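You operate a simulated robot arm through the tools that you are given. There is no shell and no other tool. Be economical: measure what you need, move in short steps, check, and stop when the job is done.

The job below is to be done with a simulated robot arm. You get a single attempt, and the scene is never put back.

## Task
Put the melt probe on top of the brass sleeve on the trough end of bench 2.
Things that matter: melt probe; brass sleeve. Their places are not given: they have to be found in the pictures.

The check looks at the end state, three seconds after you hand in, the way a careful person would. Anything else that was tipped, shoved, dropped, spilled or broken makes it a failure.

## Robot
A 6-joint arm with a two-finger parallel gripper, fixed in place. Base frame: the origin is at the foot of the arm, x ahead of it, y to its left, z up; the work surface is at about z = 0. Units: cm, rad, N and s.
With the tool pointing down near the work surface it reaches from about 16 to 42 cm from the base axis. Its first joint turns from -1.152 to 1.152 rad. Payload 1.57 kg.
The TCP is the grasp point between the finger pads, 3 cm short of the fingertips. In the tool frame z runs along the fingers and y along their closing line. The gripper opens to 8 cm. The fingers are 1.7 cm wide and 1.2 cm thick; the gripper's body (4 by 8.2 cm) begins 8 cm behind the TCP.
Orientation is that of the tool frame in the base frame, as a unit quaternion [w, x, y, z]. With the fingers straight down and closing along the base's y, the tool's x points along the base's -x, its y along +y and its z along -z.

## Interface
- The arm moves only by the tool play_rows. Its arguments are lists of equal length, an entry for each row: "translation": the shift along the base's x, y, z in cm, a list of three; "angular": the turn, a rotation vector about the base's x, y, z in rad, a list of three; "gripper": the opening in per cent of the stroke, from 0 (shut) to 100 (fully open). In form: {"translation": [[tx, ty, tz], ...], "angular": [[rx, ry, rz], ...], "gripper": [gripper, ...]}. A call has 1 to 12 rows; each row is the pose to reach, as a shift and turn from the pose commanded when the call began. Each row takes 0.2 s and may step no farther than 5 cm and 0.15 rad from the row before; otherwise, or with a gripper value out of range, the whole call is refused. A pose out of reach is approached as far as the arm can. The call stops where the force on the tool passes 40 N (or 10 N more than at its start, if that is more) or the arm is blocked; 0.2 s more then pass. The fingers move at their own pace (about 15.3 cm/s each) and stop on an object; they squeeze with about 30 N. The grip force told is the motor's: it shows also when the fingers shut on nothing. Time passes only in rows, and 0.2 s behind the last, so rows that repeat a pose let the fingers close. It gives the time, the measured TCP pose, the force on the tool (base axes), the opening and the grip force at its end, in the units of the frame above (readings bear some noise), and new pictures: "show" is both (left out), scene, wrist or none.
- Cameras (640 x 400 px; columns grow to the right, rows downward): "scene" is fixed at [3.95, -31.69, 43.1]; the picture's right is [0.90, -0.43, 0.00], its down [-0.21, -0.45, -0.87] and it looks along [0.37, 0.79, -0.50] (base axes); focal length 342 px, centre (320, 200). "wrist" rides on the gripper at [-3.2, 0, -7.8] in the tool frame; the picture's right is [0.00, -1.00, 0.00], its down [0.97, 0.00, -0.24] and it looks along [0.24, 0.00, 0.97] (tool axes); focal length 218 px, centre (320, 200).
- point_at(camera, pixels): for up to 12 pixels [column, row] of the newest picture of that camera ("zoom" is the newest enlarged one), the place [x, y, z] in the base frame of the surface seen there, good to about 0.2 cm. The clock stands still meanwhile.
- enlarge(camera, box): a new picture of the part [left, top, right, bottom] of that camera's present view, enlarged. The clock stands still meanwhile.
- finish_job(): hands the job in; it is judged then, once.

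Keep the steps short. Do not move on a guess: measure, check each grasp and each placing, and mend mistakes. In all there are 60 turns and 170 pictures (those below and enlarged ones count). Leave the gripper open and the arm clear of the work at the hand-in unless told otherwise, and finish with a single line.

The tools are called after ">>>" by a JSON object that holds its "method" and its "body". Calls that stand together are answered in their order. play_rows: Moves the arm, as the interface text tells. Its arguments: {"type":"object","properties":{"translation":{"type":"array"},"angular":{"type":"array"},"gripper":{"type":"array"},"show":{"type":"string","enum":["both","scene","wrist","none"]}},"required":["translation","angular","gripper"]} The other tools are called the same way: point_at (camera, pixels) gives the place of the surface under pixels of a picture; enlarge (camera, box) takes an enlarged picture of a part of a camera's view; finish_job () hands the job in.

At the start:

```text
t: 0.0
tool_pos: [25.32, 12.94, 21.93]
tcp_rot: [0.0, 0.0, 1.0, 0.0]
contact_force: [-0.1, -0.8, -1.2]
grip_width: 7.99
gripper_force: 0.0
```

scene: 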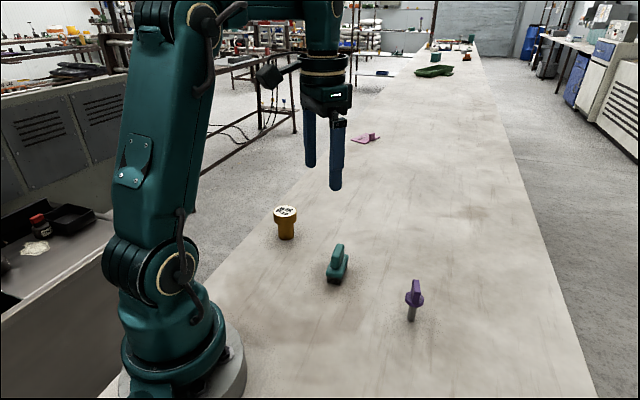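
wrist: 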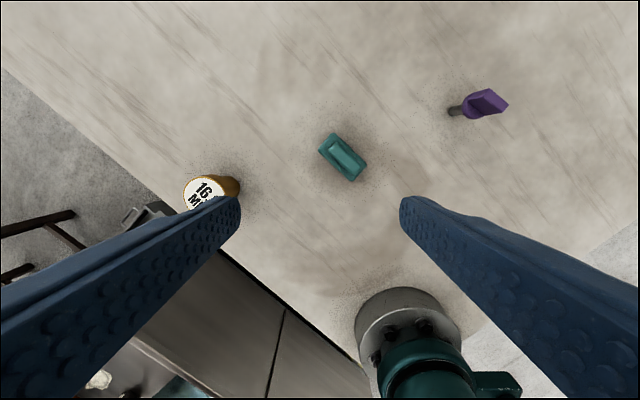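

I see a brass-coloured piece near (286,222), a teal one at (337,262) and a purple-headed pin at (413,300). I enlarge these to identify them.

>>> {"method": "enlarge", "body": {"camera": "scene", "box": [250, 190, 350, 290]}}

>>> {"method": "enlarge", "body": {"camera": "scene", "box": [370, 260, 450, 340]}}

>>> {"method": "enlarge", "body": {"camera": "wrist", "box": [160, 60, 540, 260]}}

>>> {"method": "enlarge", "body": {"camera": "scene", "box": [340, 20, 500, 160]}}

```text
4.00 times, centred on (300, 240) of scene
```

zoom: 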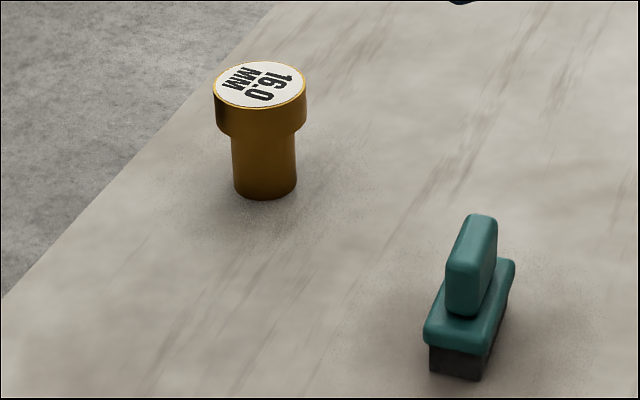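

```text
5.00 times, centred on (410, 300) of scene
```

zoom: 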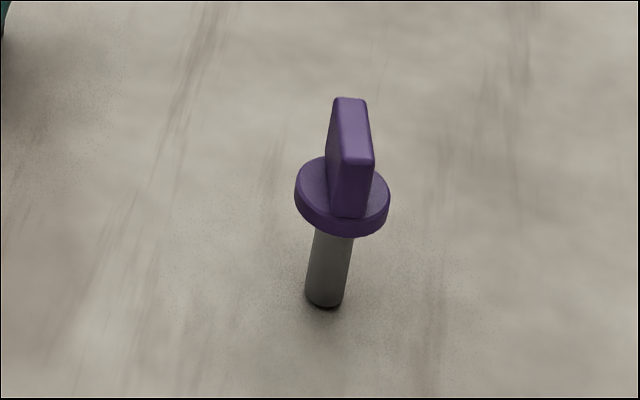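

```text
1.68 times, centred on (350, 160) of wrist
```

zoom: 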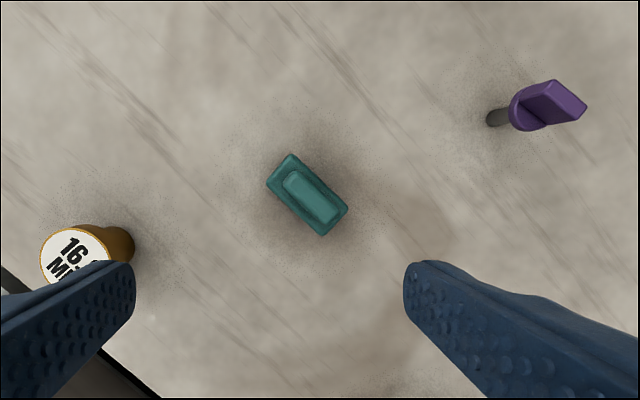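

```text
2.86 times, centred on (420, 90) of scene
```

zoom: 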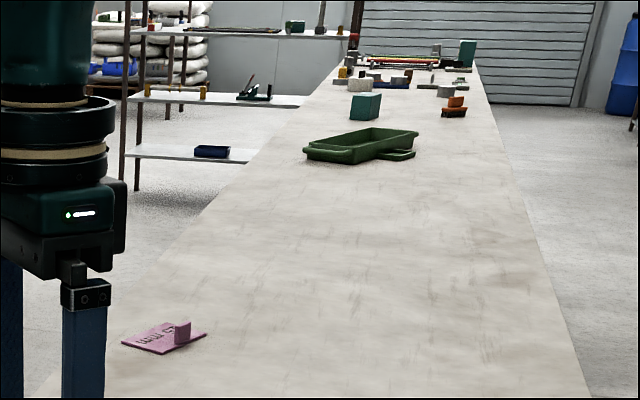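

The purple-headed piece with a grey metal shank looks like the melt probe; the "16.0 MM" brass piece is the sleeve. I measure both, first on the scene picture.

>>> {"method": "point_at", "body": {"camera": "scene", "pixels": [[286, 211], [276, 211], [296, 211], [285, 207], [286, 215], [286, 238], [414, 282], [414, 290], [406, 300], [421, 300], [411, 319], [337, 262]]}}

>>> {"method": "enlarge", "body": {"camera": "scene", "box": [393, 270, 433, 330]}}

>>> {"method": "point_at", "body": {"camera": "wrist", "pixels": [[453, 111], [473, 104], [485, 92], [508, 104], [497, 110], [492, 100], [187, 190], [200, 190], [236, 186]]}}

```text
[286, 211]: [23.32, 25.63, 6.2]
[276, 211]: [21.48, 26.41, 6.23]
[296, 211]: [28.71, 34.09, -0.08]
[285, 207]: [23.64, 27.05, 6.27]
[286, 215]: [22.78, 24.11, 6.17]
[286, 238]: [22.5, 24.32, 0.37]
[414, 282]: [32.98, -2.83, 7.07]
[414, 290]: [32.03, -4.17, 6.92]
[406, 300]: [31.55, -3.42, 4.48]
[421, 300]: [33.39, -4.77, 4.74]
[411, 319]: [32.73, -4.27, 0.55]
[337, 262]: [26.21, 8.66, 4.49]
```

```text
6.67 times, centred on (413, 300) of scene
```

zoom: 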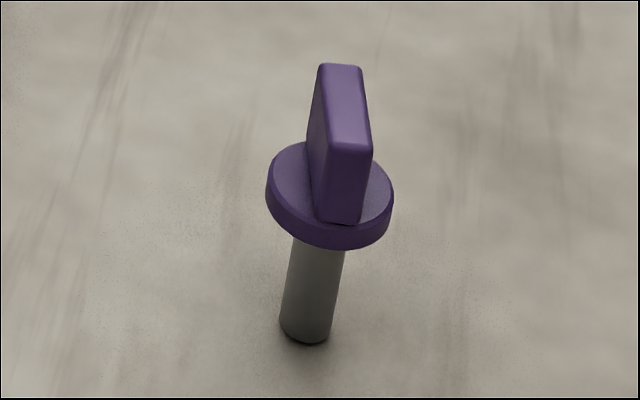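

```text
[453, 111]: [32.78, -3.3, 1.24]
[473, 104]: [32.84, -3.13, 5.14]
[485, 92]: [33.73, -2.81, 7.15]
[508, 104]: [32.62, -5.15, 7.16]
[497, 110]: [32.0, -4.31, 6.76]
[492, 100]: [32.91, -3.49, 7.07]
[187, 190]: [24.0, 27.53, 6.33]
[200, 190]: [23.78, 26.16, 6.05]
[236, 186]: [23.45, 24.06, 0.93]
```

Probe: axis near (32.7, -3.8), top z 7.1, disc top z about 4.7. Sleeve top: z 6.2, centre near (23.3, 25.7). I go above the probe at the present height for a straight-down look.

>>> {"method": "play_rows", "body": {"translation": [[1.5, -4, 0], [3.5, -8, 0], [5.5, -12, 0], [7.3, -16.7, 0], [7.3, -16.7, -4], [7.3, -16.7, -4]], "angular": [[0, 0, 0], [0, 0, 0], [0, 0, 0], [0, 0, 0], [0, 0, 0], [0, 0, 0]], "gripper": [100, 100, 100, 100, 100, 100]}}

```text
refused: row 4 steps farther than a row can; nothing moved
```

The last step was a little over 5 cm; I split it.

>>> {"method": "play_rows", "body": {"translation": [[1.5, -3.5, 0], [3, -7, 0], [4.5, -10.5, 0], [6, -14, 0], [7.3, -16.7, 0], [7.3, -16.7, -4], [7.3, -16.7, -4]], "angular": [[0, 0, 0], [0, 0, 0], [0, 0, 0], [0, 0, 0], [0, 0, 0], [0, 0, 0], [0, 0, 0]], "gripper": [100, 100, 100, 100, 100, 100, 100]}}

```text
t: 1.6
tool_pos: [32.63, -3.78, 17.89]
tcp_rot: [0.0, -0.001, 1.0, 0.0]
contact_force: [-0.1, -0.6, 0.4]
grip_width: 7.98
gripper_force: 0.1
```

scene: 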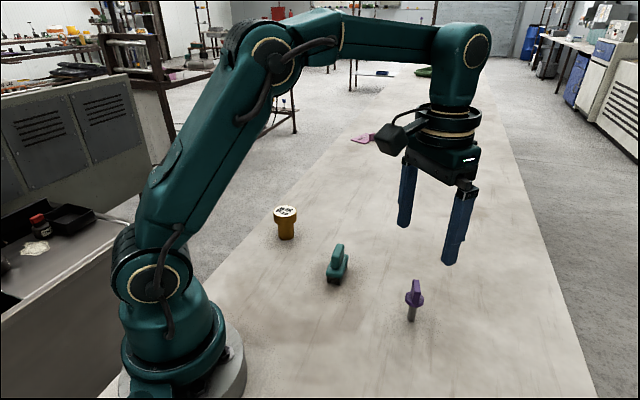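
wrist: 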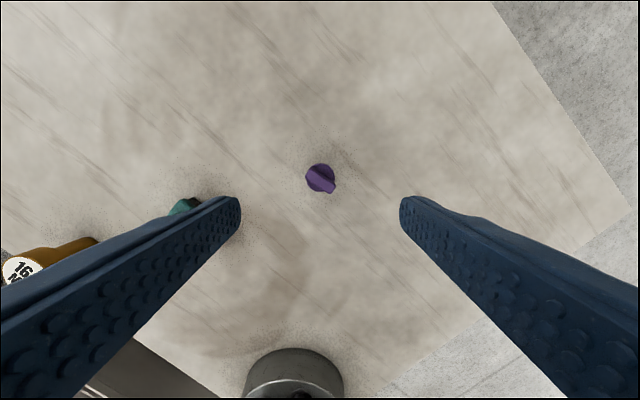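

The probe is at (320,178) between the fingers. I enlarge it to read the fin's direction.

>>> {"method": "enlarge", "body": {"camera": "wrist", "box": [288, 158, 352, 198]}}

```text
10.00 times, centred on (320, 178) of wrist
```

zoom: 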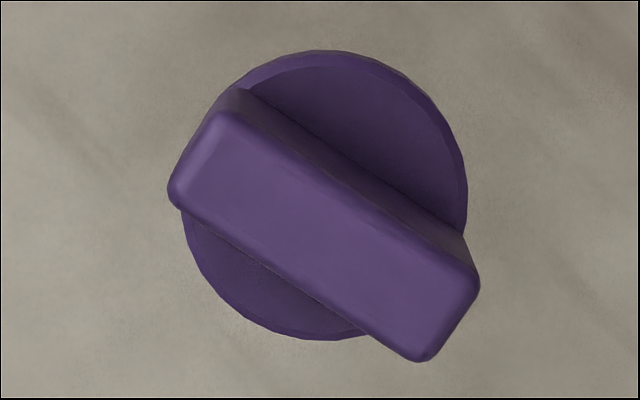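

>>> {"method": "point_at", "body": {"camera": "zoom", "pixels": [[205, 150], [440, 310], [320, 230], [280, 155], [250, 245], [440, 260], [350, 290], [400, 120], [230, 280], [320, 60], [460, 190], [300, 325]]}}

```text
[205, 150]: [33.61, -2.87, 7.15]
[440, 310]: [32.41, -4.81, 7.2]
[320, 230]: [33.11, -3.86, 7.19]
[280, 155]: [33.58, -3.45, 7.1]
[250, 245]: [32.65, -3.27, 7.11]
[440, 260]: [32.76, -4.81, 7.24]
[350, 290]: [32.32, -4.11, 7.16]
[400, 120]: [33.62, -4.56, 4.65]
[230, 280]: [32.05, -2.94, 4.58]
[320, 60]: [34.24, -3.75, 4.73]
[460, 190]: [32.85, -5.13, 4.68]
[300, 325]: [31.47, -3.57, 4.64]
```

Fin top centre is (33.0, -3.86), running 33° from y towards x; disc top z 4.65. I turn the tool +0.995 rad about z so that the fingers close across the fin, and centre on it.

>>> {"method": "play_rows", "body": {"translation": [[0.3, -0.05, 0], [0.3, -0.05, 0], [0.3, -0.05, 0], [0.3, -0.05, 0], [0.3, -0.05, 0], [0.3, -0.05, 0], [0.3, -0.05, 0], [0.3, -0.05, -4], [0.3, -0.05, -4]], "angular": [[0, 0, 0.142], [0, 0, 0.284], [0, 0, 0.426], [0, 0, 0.568], [0, 0, 0.71], [0, 0, 0.852], [0, 0, 0.995], [0, 0, 0.995], [0, 0, 0.995]], "gripper": [100, 100, 100, 100, 100, 100, 100, 100, 100]}}

>>> {"method": "enlarge", "body": {"camera": "wrist", "box": [240, 130, 400, 230]}}

```text
t: 3.6
tool_pos: [32.84, -3.63, 14.1]
tcp_rot: [0.002, -0.478, 0.878, 0.0]
contact_force: [0.3, -0.3, 0.1]
grip_width: 7.99
gripper_force: 0.1
```

scene: 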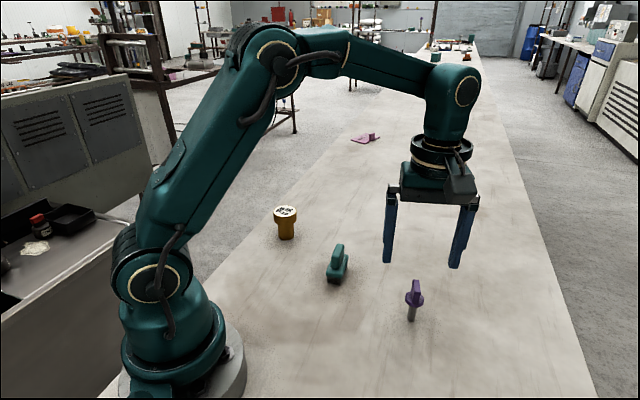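
wrist: 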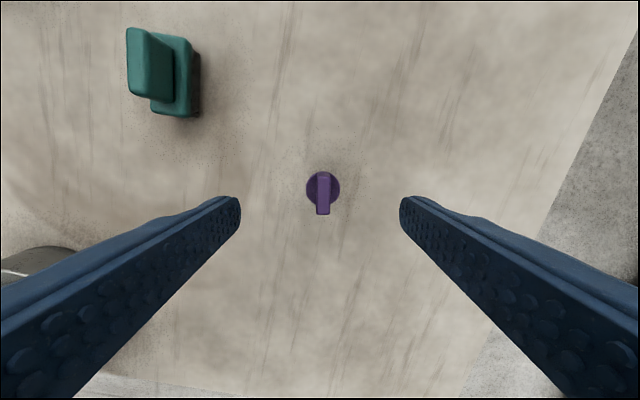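

```text
4.00 times, centred on (320, 180) of wrist
```

zoom: 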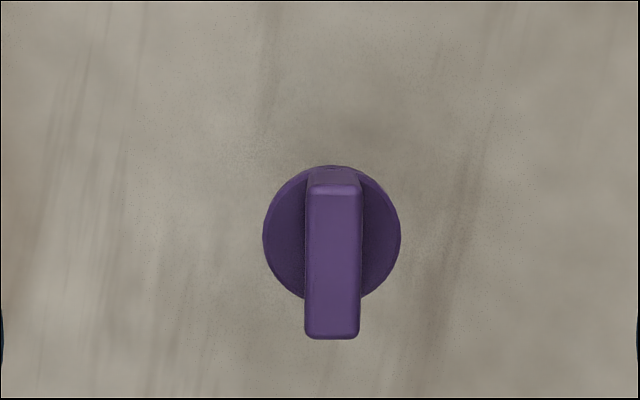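

The fin now lies along the tool's x. I measure its top again to centre it.

>>> {"method": "point_at", "body": {"camera": "zoom", "pixels": [[333, 200], [332, 265], [332, 325], [312, 265], [352, 265], [270, 235], [394, 235], [285, 270], [380, 270]]}}

>>> {"method": "play_rows", "body": {"translation": [[0, 0, 0]], "angular": [[0, 0, 0]], "gripper": [100], "show": "none"}}

```text
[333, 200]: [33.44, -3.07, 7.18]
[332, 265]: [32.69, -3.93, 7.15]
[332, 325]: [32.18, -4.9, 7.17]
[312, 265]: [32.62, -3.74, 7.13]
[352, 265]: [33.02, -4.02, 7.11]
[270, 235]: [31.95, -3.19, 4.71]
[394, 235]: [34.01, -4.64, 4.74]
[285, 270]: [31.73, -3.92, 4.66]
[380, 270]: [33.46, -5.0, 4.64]
```

```text
t: 4.0
tool_pos: [32.76, -3.56, 14.21]
tcp_rot: [0.0, -0.478, 0.879, 0.0]
contact_force: [-1.3, 0.2, 0.1]
grip_width: 7.99
gripper_force: 0.0
```

Fin centre (32.85, -3.95); the TCP is at (32.8, -3.6, 14.15). I shift (0.07, -0.33) and go down to z 8.05, so the tips stay 0.4 cm above the disc.

>>> {"method": "play_rows", "body": {"translation": [[0.07, -0.33, 0], [0.07, -0.33, -3], [0.07, -0.33, -5], [0.07, -0.33, -6.1], [0.07, -0.33, -6.1]], "angular": [[0, 0, 0], [0, 0, 0], [0, 0, 0], [0, 0, 0], [0, 0, 0]], "gripper": [100, 100, 100, 100, 100]}}

>>> {"method": "enlarge", "body": {"camera": "scene", "box": [360, 240, 470, 330]}}

>>> {"method": "enlarge", "body": {"camera": "wrist", "box": [220, 130, 420, 255]}}

```text
t: 5.2
tool_pos: [33.04, -3.9, 7.81]
tcp_rot: [0.0, -0.478, 0.879, 0.0]
contact_force: [-0.8, -0.5, 0.6]
grip_width: 7.99
gripper_force: 0.0
```

scene: 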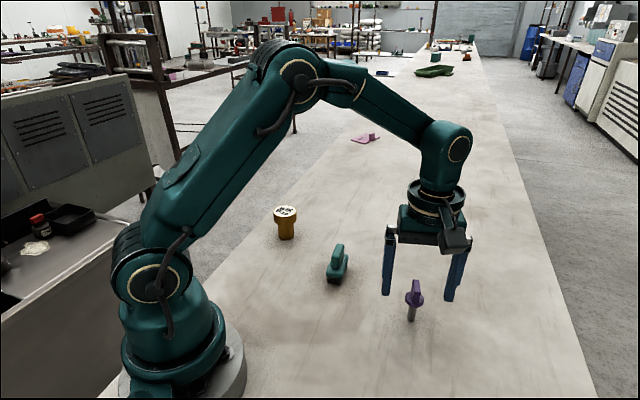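
wrist: 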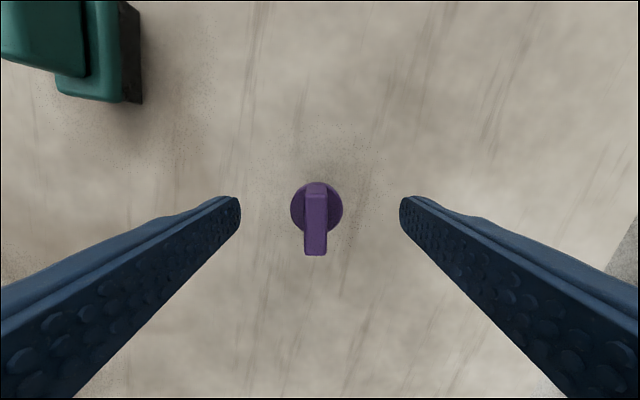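

```text
4.44 times, centred on (415, 285) of scene
```

zoom: 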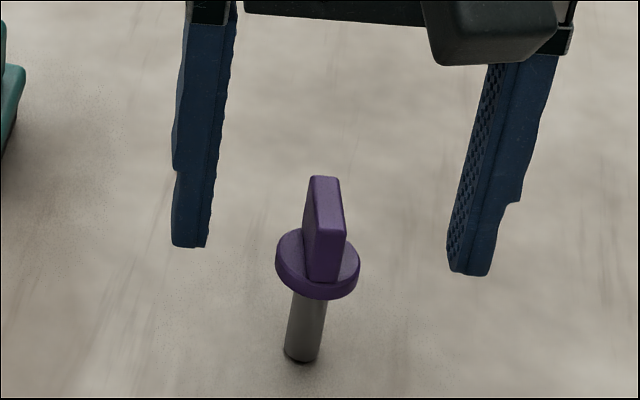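

```text
3.20 times, centred on (320, 192) of wrist
```

zoom: 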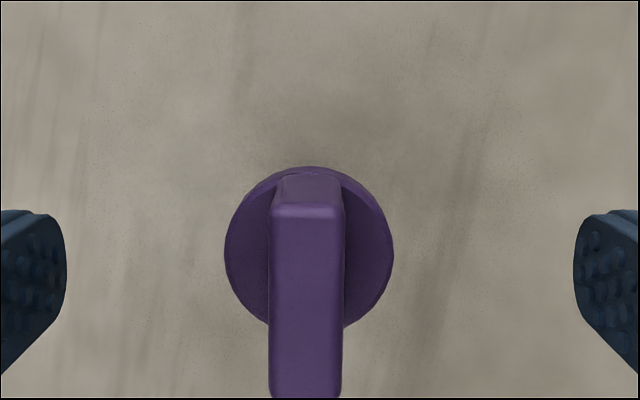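

The fin sits at column 315.6, 0.17 cm off the mid-line (the fingers' mid is 320.5). I shift (-0.14, +0.09) and close gradually to keep from knocking it.

>>> {"method": "play_rows", "body": {"translation": [[-0.14, 0.09, 0.1], [-0.14, 0.09, 0.1], [-0.14, 0.09, 0.1], [-0.14, 0.09, 0.1]], "angular": [[0, 0, 0], [0, 0, 0], [0, 0, 0], [0, 0, 0]], "gripper": [100, 60, 30, 30]}}

>>> {"method": "enlarge", "body": {"camera": "wrist", "box": [220, 155, 420, 280]}}

>>> {"method": "enlarge", "body": {"camera": "scene", "box": [370, 250, 460, 330]}}

```text
t: 6.2
tool_pos: [32.92, -3.96, 8.06]
tcp_rot: [0.0, -0.477, 0.879, 0.0]
contact_force: [-0.2, -0.2, -0.4]
grip_width: 2.36
gripper_force: 0.2
```

scene: 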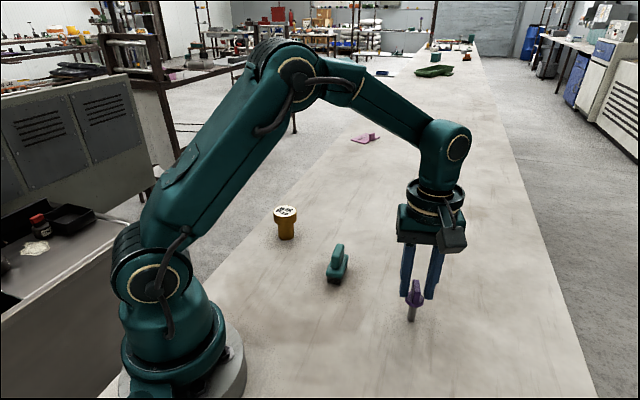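
wrist: 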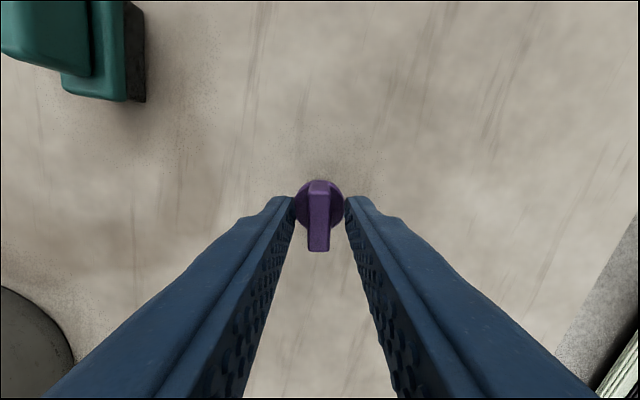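

```text
3.20 times, centred on (320, 218) of wrist
```

zoom: 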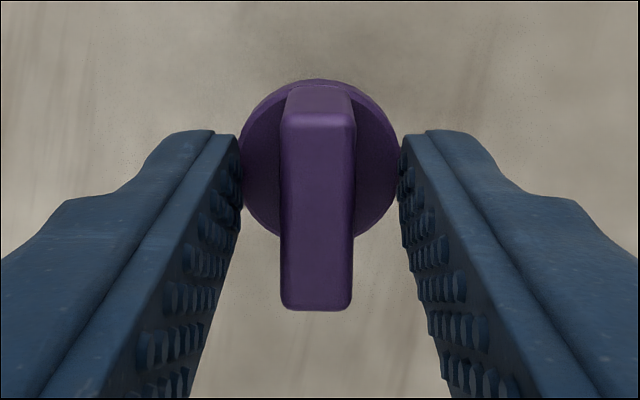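

```text
5.00 times, centred on (415, 290) of scene
```

zoom: 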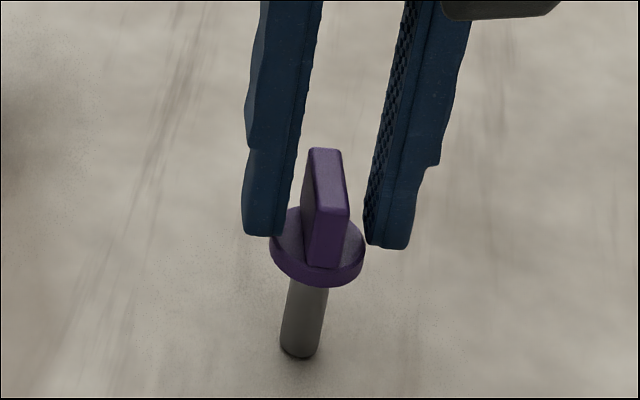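

The fin is centred between the tips, which are just above the disc. I close the grip in small stages.

>>> {"method": "play_rows", "body": {"translation": [[0, 0, 0], [0, 0, 0], [0, 0, 0], [0, 0, 0], [0, 0, 0]], "angular": [[0, 0, 0], [0, 0, 0], [0, 0, 0], [0, 0, 0], [0, 0, 0]], "gripper": [20, 14, 8, 0, 0]}}

>>> {"method": "enlarge", "body": {"camera": "scene", "box": [370, 250, 460, 330]}}

```text
t: 7.4
tool_pos: [32.91, -3.9, 8.04]
tcp_rot: [0.001, -0.478, 0.878, 0.0]
contact_force: [0.1, 1.2, 0.1]
grip_width: 0.92
gripper_force: 27.7
```

scene: 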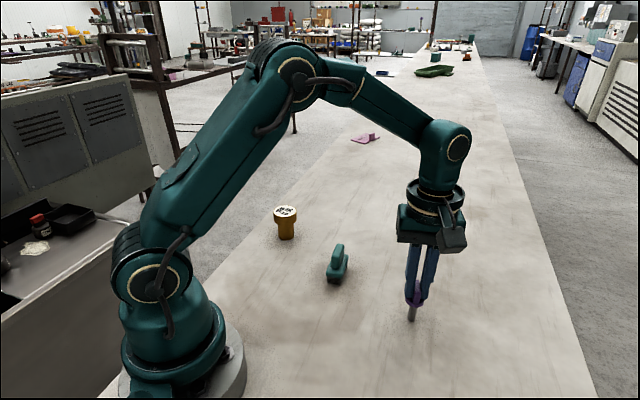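
wrist: 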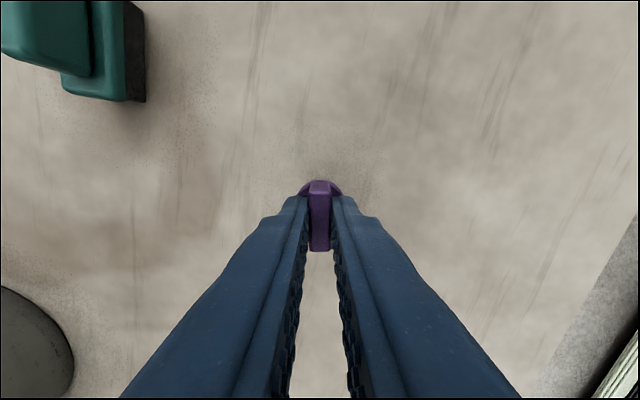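

```text
5.00 times, centred on (415, 290) of scene
```

zoom: 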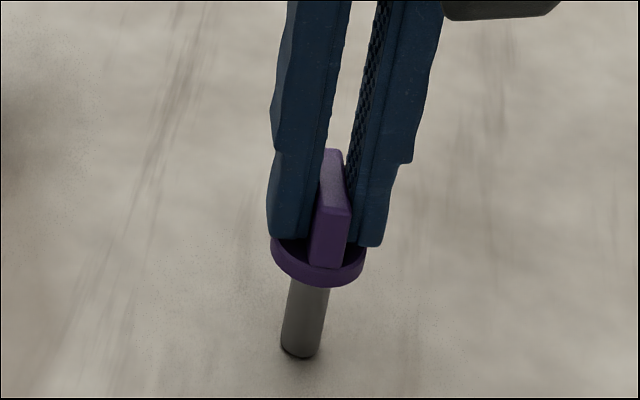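

Grip holds at 0.92 cm, 27.7 N, with the foot 8.05 cm below the TCP. I lift straight up 10 cm.

>>> {"method": "play_rows", "body": {"translation": [[0, 0, 1], [0, 0, 3], [0, 0, 6], [0, 0, 10], [0, 0, 10]], "angular": [[0, 0, 0], [0, 0, 0], [0, 0, 0], [0, 0, 0], [0, 0, 0]], "gripper": [0, 0, 0, 0, 0]}}

>>> {"method": "enlarge", "body": {"camera": "scene", "box": [380, 170, 480, 270]}}

>>> {"method": "enlarge", "body": {"camera": "scene", "box": [265, 197, 309, 245]}}

```text
t: 8.6
tool_pos: [32.77, -4.08, 18.1]
tcp_rot: [0.0, -0.478, 0.878, 0.0]
contact_force: [0.2, -0.3, -0.6]
grip_width: 0.89
gripper_force: 27.5
```

scene: 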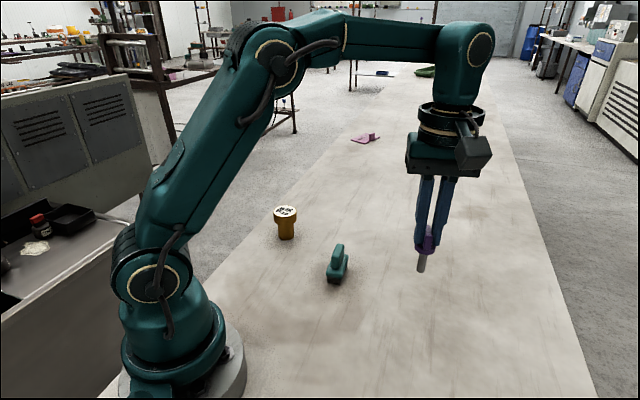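
wrist: 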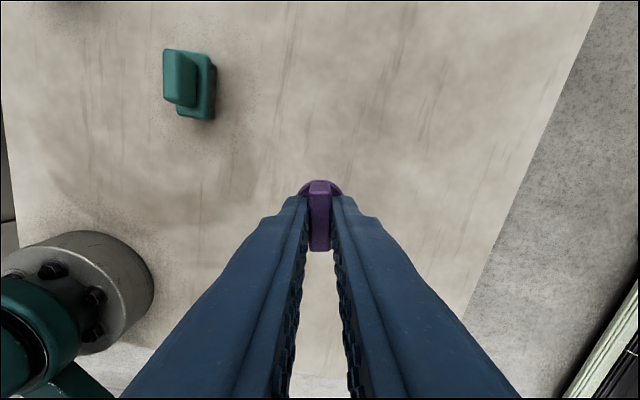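

```text
4.00 times, centred on (430, 220) of scene
```

zoom: 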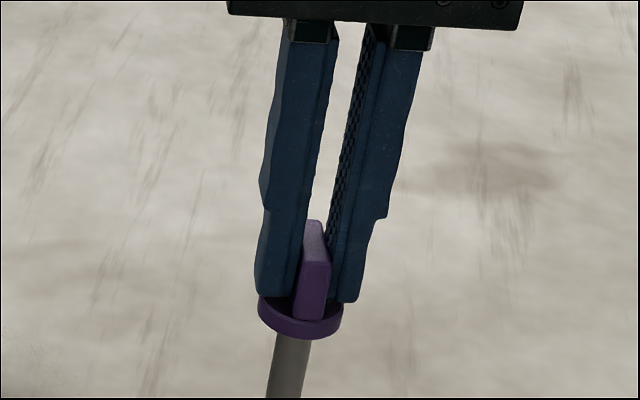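

```text
8.33 times, centred on (287, 221) of scene
```

zoom: 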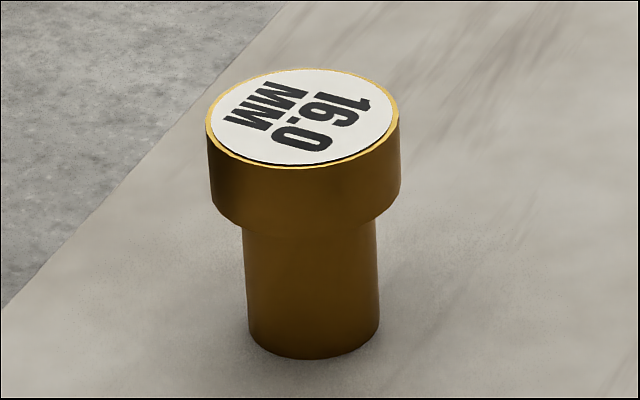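

The probe lifted cleanly. I measure the sleeve's top rim on the newest zoom: left (214,118), right (394,122), far (305,73), near (298,162).

>>> {"method": "point_at", "body": {"camera": "zoom", "pixels": [[214, 118], [394, 122], [305, 73], [298, 162], [303, 117], [240, 85], [370, 152], [235, 148], [375, 90]]}}

>>> {"method": "play_rows", "body": {"translation": [[-1.5, 4.5, 0.7], [-3, 9, 1.4], [-4.5, 13.5, 2], [-6, 18, 2], [-6, 18, 2]], "angular": [[0, 0, 0], [0, 0, 0], [0, 0, 0], [0, 0, 0], [0, 0, 0]], "gripper": [0, 0, 0, 0, 0]}}

```text
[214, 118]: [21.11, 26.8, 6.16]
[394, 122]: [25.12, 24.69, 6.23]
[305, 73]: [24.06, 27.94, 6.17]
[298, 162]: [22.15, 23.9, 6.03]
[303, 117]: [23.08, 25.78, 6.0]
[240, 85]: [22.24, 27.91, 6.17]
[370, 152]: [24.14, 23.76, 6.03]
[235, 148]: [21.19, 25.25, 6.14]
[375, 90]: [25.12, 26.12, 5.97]
```

```text
t: 9.8
tool_pos: [27.0, 14.19, 20.12]
tcp_rot: [0.001, -0.477, 0.879, 0.0]
contact_force: [0.4, -0.9, -1.4]
grip_width: 0.9
gripper_force: 27.7
```

scene: 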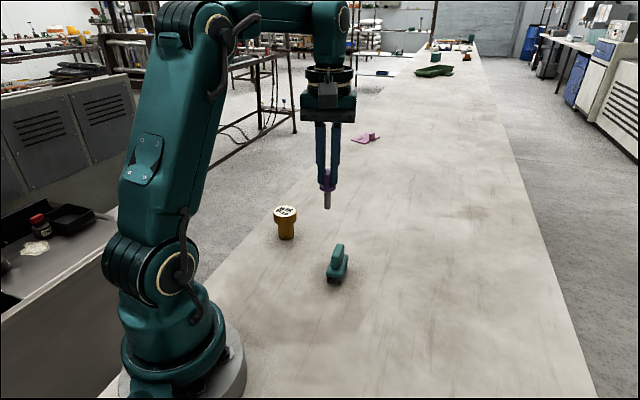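
wrist: 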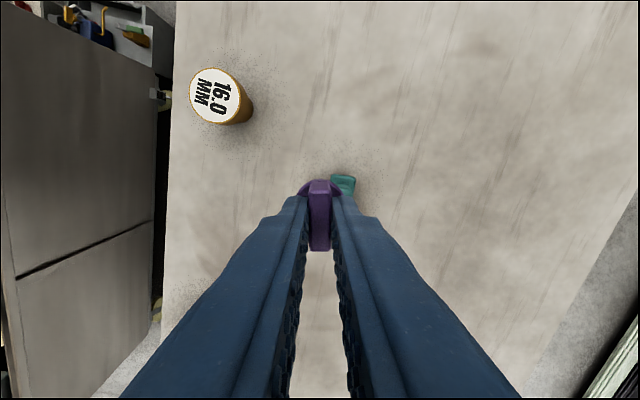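

Sleeve top: centre (23.14, 25.8), z 6.1, about 4.5 cm across. I carry on to above it at the same height (foot at z 12).

>>> {"method": "play_rows", "body": {"translation": [[-1.25, 3.9, 0], [-2.5, 7.8, 0], [-3.75, 11.6, 0], [-3.75, 11.6, 0], [-3.75, 11.6, 0]], "angular": [[0, 0, 0], [0, 0, 0], [0, 0, 0], [0, 0, 0], [0, 0, 0]], "gripper": [0, 0, 0, 0, 0]}}

>>> {"method": "enlarge", "body": {"camera": "scene", "box": [240, 130, 350, 250]}}

```text
t: 11.0
tool_pos: [23.34, 25.71, 19.98]
tcp_rot: [0.001, -0.478, 0.878, 0.0]
contact_force: [0.6, 0.0, -1.1]
grip_width: 0.91
gripper_force: 27.7
```

scene: 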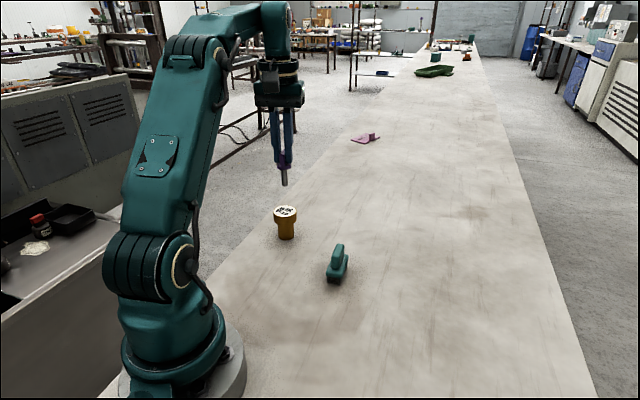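
wrist: 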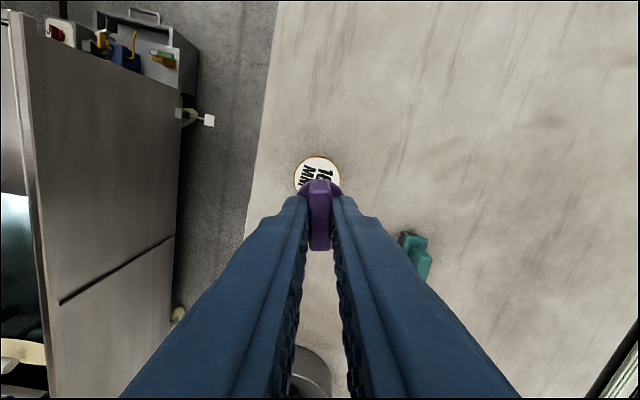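

```text
3.33 times, centred on (295, 190) of scene
```

zoom: 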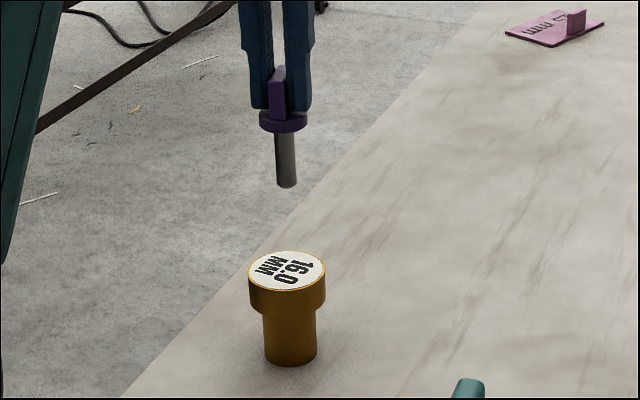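

The shank is right above the label. I go down 5.2 cm, leaving about 0.6 cm, and look.

>>> {"method": "play_rows", "body": {"translation": [[-0.05, 0.05, -2.5], [-0.05, 0.05, -4.5], [-0.05, 0.05, -5.2], [-0.05, 0.05, -5.2]], "angular": [[0, 0, 0], [0, 0, 0], [0, 0, 0], [0, 0, 0]], "gripper": [0, 0, 0, 0]}}

>>> {"method": "enlarge", "body": {"camera": "scene", "box": [255, 170, 319, 250]}}

```text
t: 12.0
tool_pos: [23.14, 25.69, 14.82]
tcp_rot: [0.0, -0.478, 0.878, -0.001]
contact_force: [0.8, 0.5, -0.9]
grip_width: 0.91
gripper_force: 27.0
```

scene: 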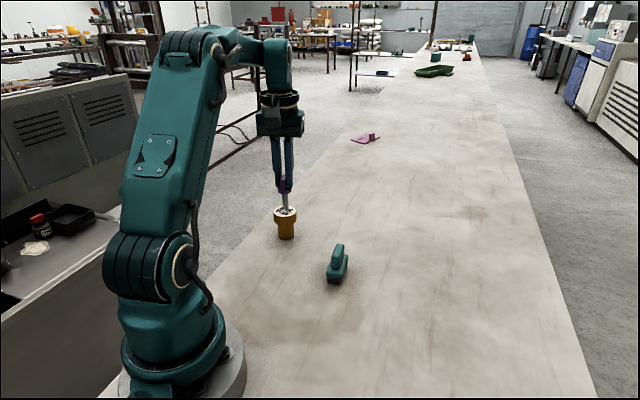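
wrist: 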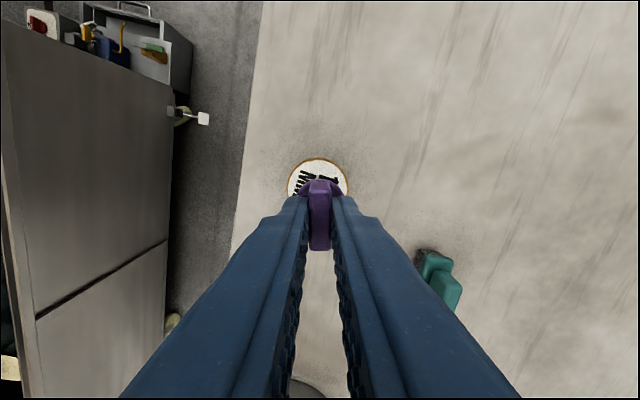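

```text
5.00 times, centred on (287, 210) of scene
```

zoom: 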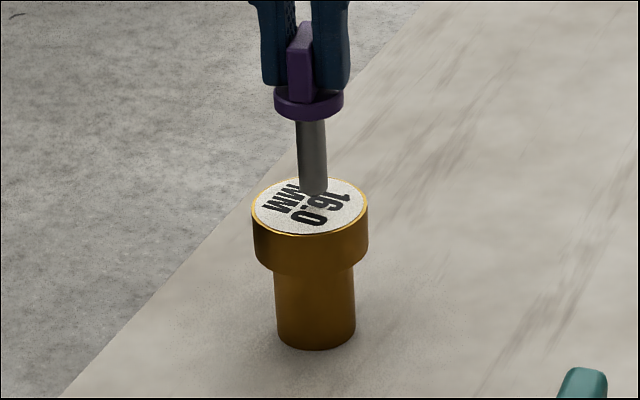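

The foot is 0.5–0.6 cm above the label and will land near its centre. I lower by small amounts, watching the force.

>>> {"method": "play_rows", "body": {"translation": [[0, 0, -0.25], [0, 0, -0.4], [0, 0, -0.5], [0, 0, -0.5]], "angular": [[0, 0, 0], [0, 0, 0], [0, 0, 0], [0, 0, 0]], "gripper": [0, 0, 0, 0], "show": "scene"}}

>>> {"method": "enlarge", "body": {"camera": "scene", "box": [255, 170, 319, 250]}}

```text
t: 13.0
tool_pos: [23.05, 25.75, 14.23]
tcp_rot: [0.0, -0.478, 0.878, 0.0]
contact_force: [0.6, -1.1, -0.3]
grip_width: 0.9
gripper_force: 27.4
```

scene: 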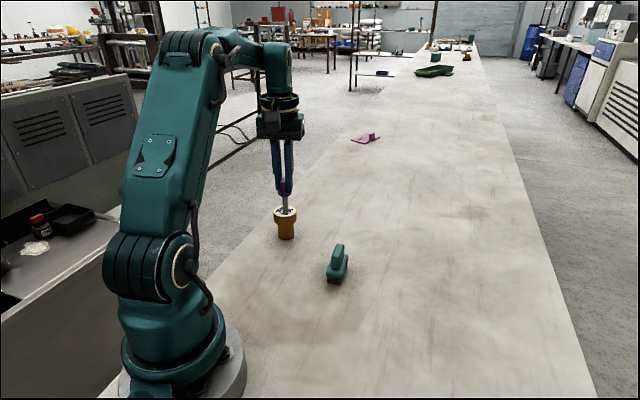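

```text
5.00 times, centred on (287, 210) of scene
```

zoom: 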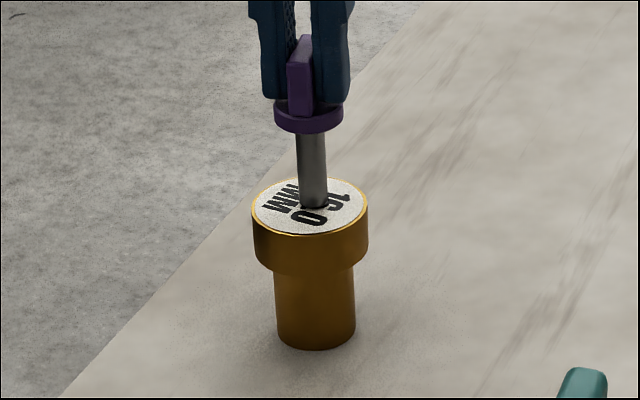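

No contact force yet, the foot is almost down. I lower in 0.05 cm steps up to 0.15 cm.

>>> {"method": "play_rows", "body": {"translation": [[0, 0, -0.05], [0, 0, -0.1], [0, 0, -0.1]], "angular": [[0, 0, 0], [0, 0, 0], [0, 0, 0]], "gripper": [0, 0, 0], "show": "none"}}

>>> {"method": "enlarge", "body": {"camera": "scene", "box": [270, 195, 302, 219]}}

```text
t: 13.8
tool_pos: [23.21, 25.77, 14.15]
tcp_rot: [0.001, -0.478, 0.879, 0.001]
contact_force: [-2.5, -3.3, 20.7]
grip_width: 0.92
gripper_force: 27.2
```

```text
16.00 times, centred on (286, 207) of scene
```

zoom: 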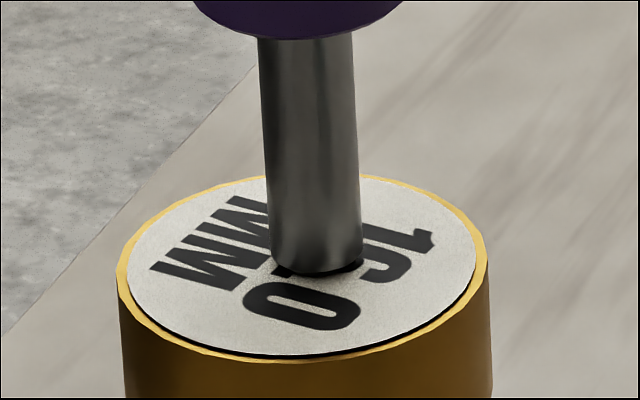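

Contact: 20.7 N upward. I ease back 0.07 cm to unload.

>>> {"method": "play_rows", "body": {"translation": [[0, 0, 0.04], [0, 0, 0.07], [0, 0, 0.07]], "angular": [[0, 0, 0], [0, 0, 0], [0, 0, 0]], "gripper": [0, 0, 0], "show": "none"}}

```text
t: 14.6
tool_pos: [23.14, 25.68, 14.26]
tcp_rot: [0.0, -0.478, 0.878, 0.0]
contact_force: [0.0, 0.9, 1.9]
grip_width: 0.93
gripper_force: 27.7
```

The load is down to about 2 N, so the foot is just resting. I open a little in steps and check that it stands.

>>> {"method": "play_rows", "body": {"translation": [[0, 0, 0], [0, 0, 0], [0, 0, 0], [0, 0, 0], [0, 0, 0]], "angular": [[0, 0, 0], [0, 0, 0], [0, 0, 0], [0, 0, 0], [0, 0, 0]], "gripper": [12, 14, 17, 20, 20]}}

>>> {"method": "enlarge", "body": {"camera": "scene", "box": [255, 165, 319, 245]}}

>>> {"method": "enlarge", "body": {"camera": "wrist", "box": [260, 150, 380, 260]}}

```text
t: 15.8
tool_pos: [23.09, 25.64, 14.22]
tcp_rot: [0.001, -0.478, 0.878, 0.0]
contact_force: [0.1, 0.2, 0.2]
grip_width: 1.59
gripper_force: 0.2
```

scene: 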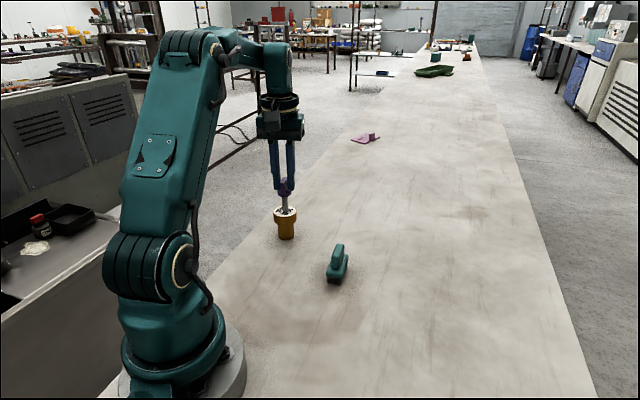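
wrist: 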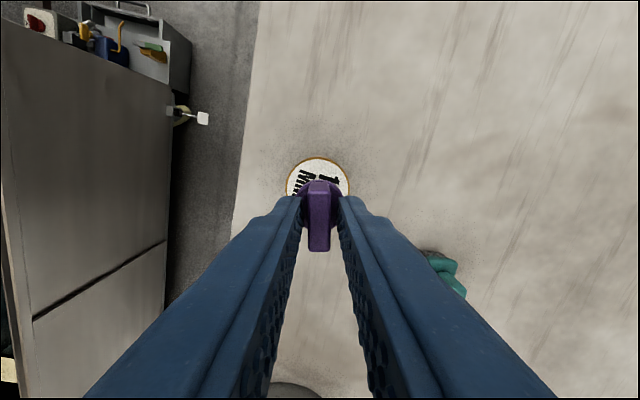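

```text
5.00 times, centred on (287, 205) of scene
```

zoom: 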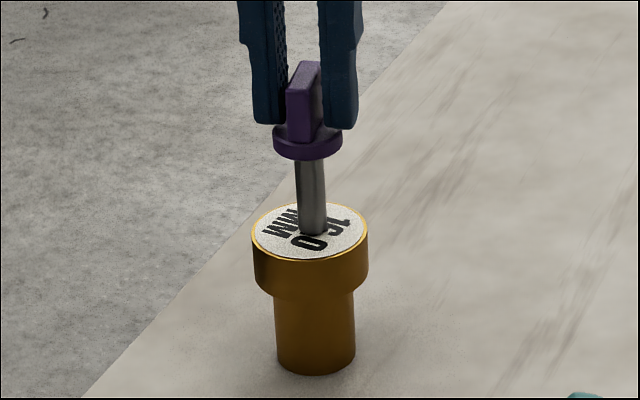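

```text
3.64 times, centred on (320, 205) of wrist
```

zoom: 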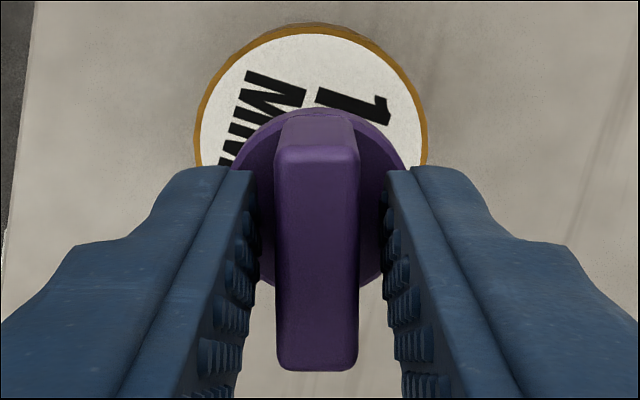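

It stands by itself. I open to about 50% and raise straight up, clear of it.

>>> {"method": "play_rows", "body": {"translation": [[0, 0, 0], [0, 0, 0], [0, 0, 0], [0, 0, 1.5], [0, 0, 4], [0, 0, 8], [0, 0, 8]], "angular": [[0, 0, 0], [0, 0, 0], [0, 0, 0], [0, 0, 0], [0, 0, 0], [0, 0, 0], [0, 0, 0]], "gripper": [35, 50, 50, 50, 50, 80, 100]}}

>>> {"method": "enlarge", "body": {"camera": "scene", "box": [255, 165, 319, 245]}}

```text
t: 17.4
tool_pos: [23.05, 25.49, 22.39]
tcp_rot: [0.0, -0.478, 0.878, 0.0]
contact_force: [0.0, -0.4, 0.5]
grip_width: 8.0
gripper_force: 0.1
```

scene: 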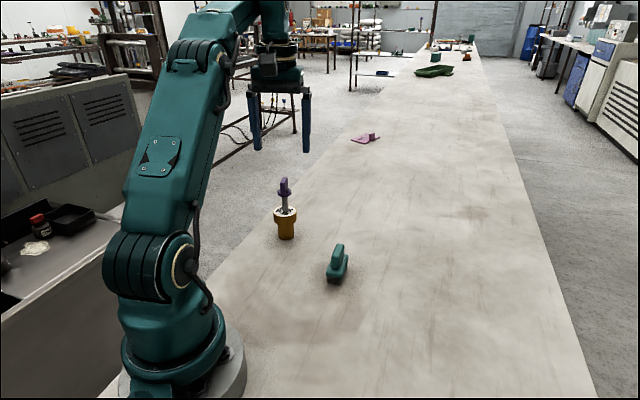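
wrist: 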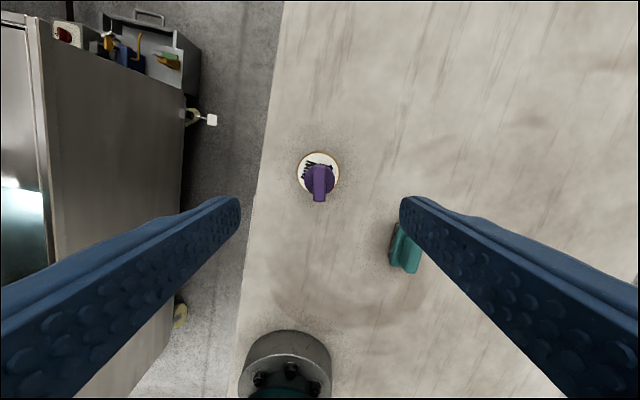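

```text
5.00 times, centred on (287, 205) of scene
```

zoom: 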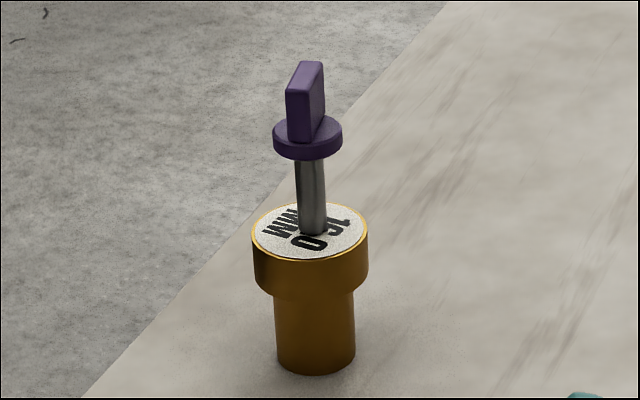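

The probe stands upright in the middle of the sleeve's top, the gripper is open and 6 cm clear above it, and nothing else has moved. I hand in.

>>> {"method": "finish_job", "body": {}}

```text
The job is handed in.
```

The melt probe is standing upright on top of the brass sleeve, the gripper is open and clear above it, and the job is handed in.
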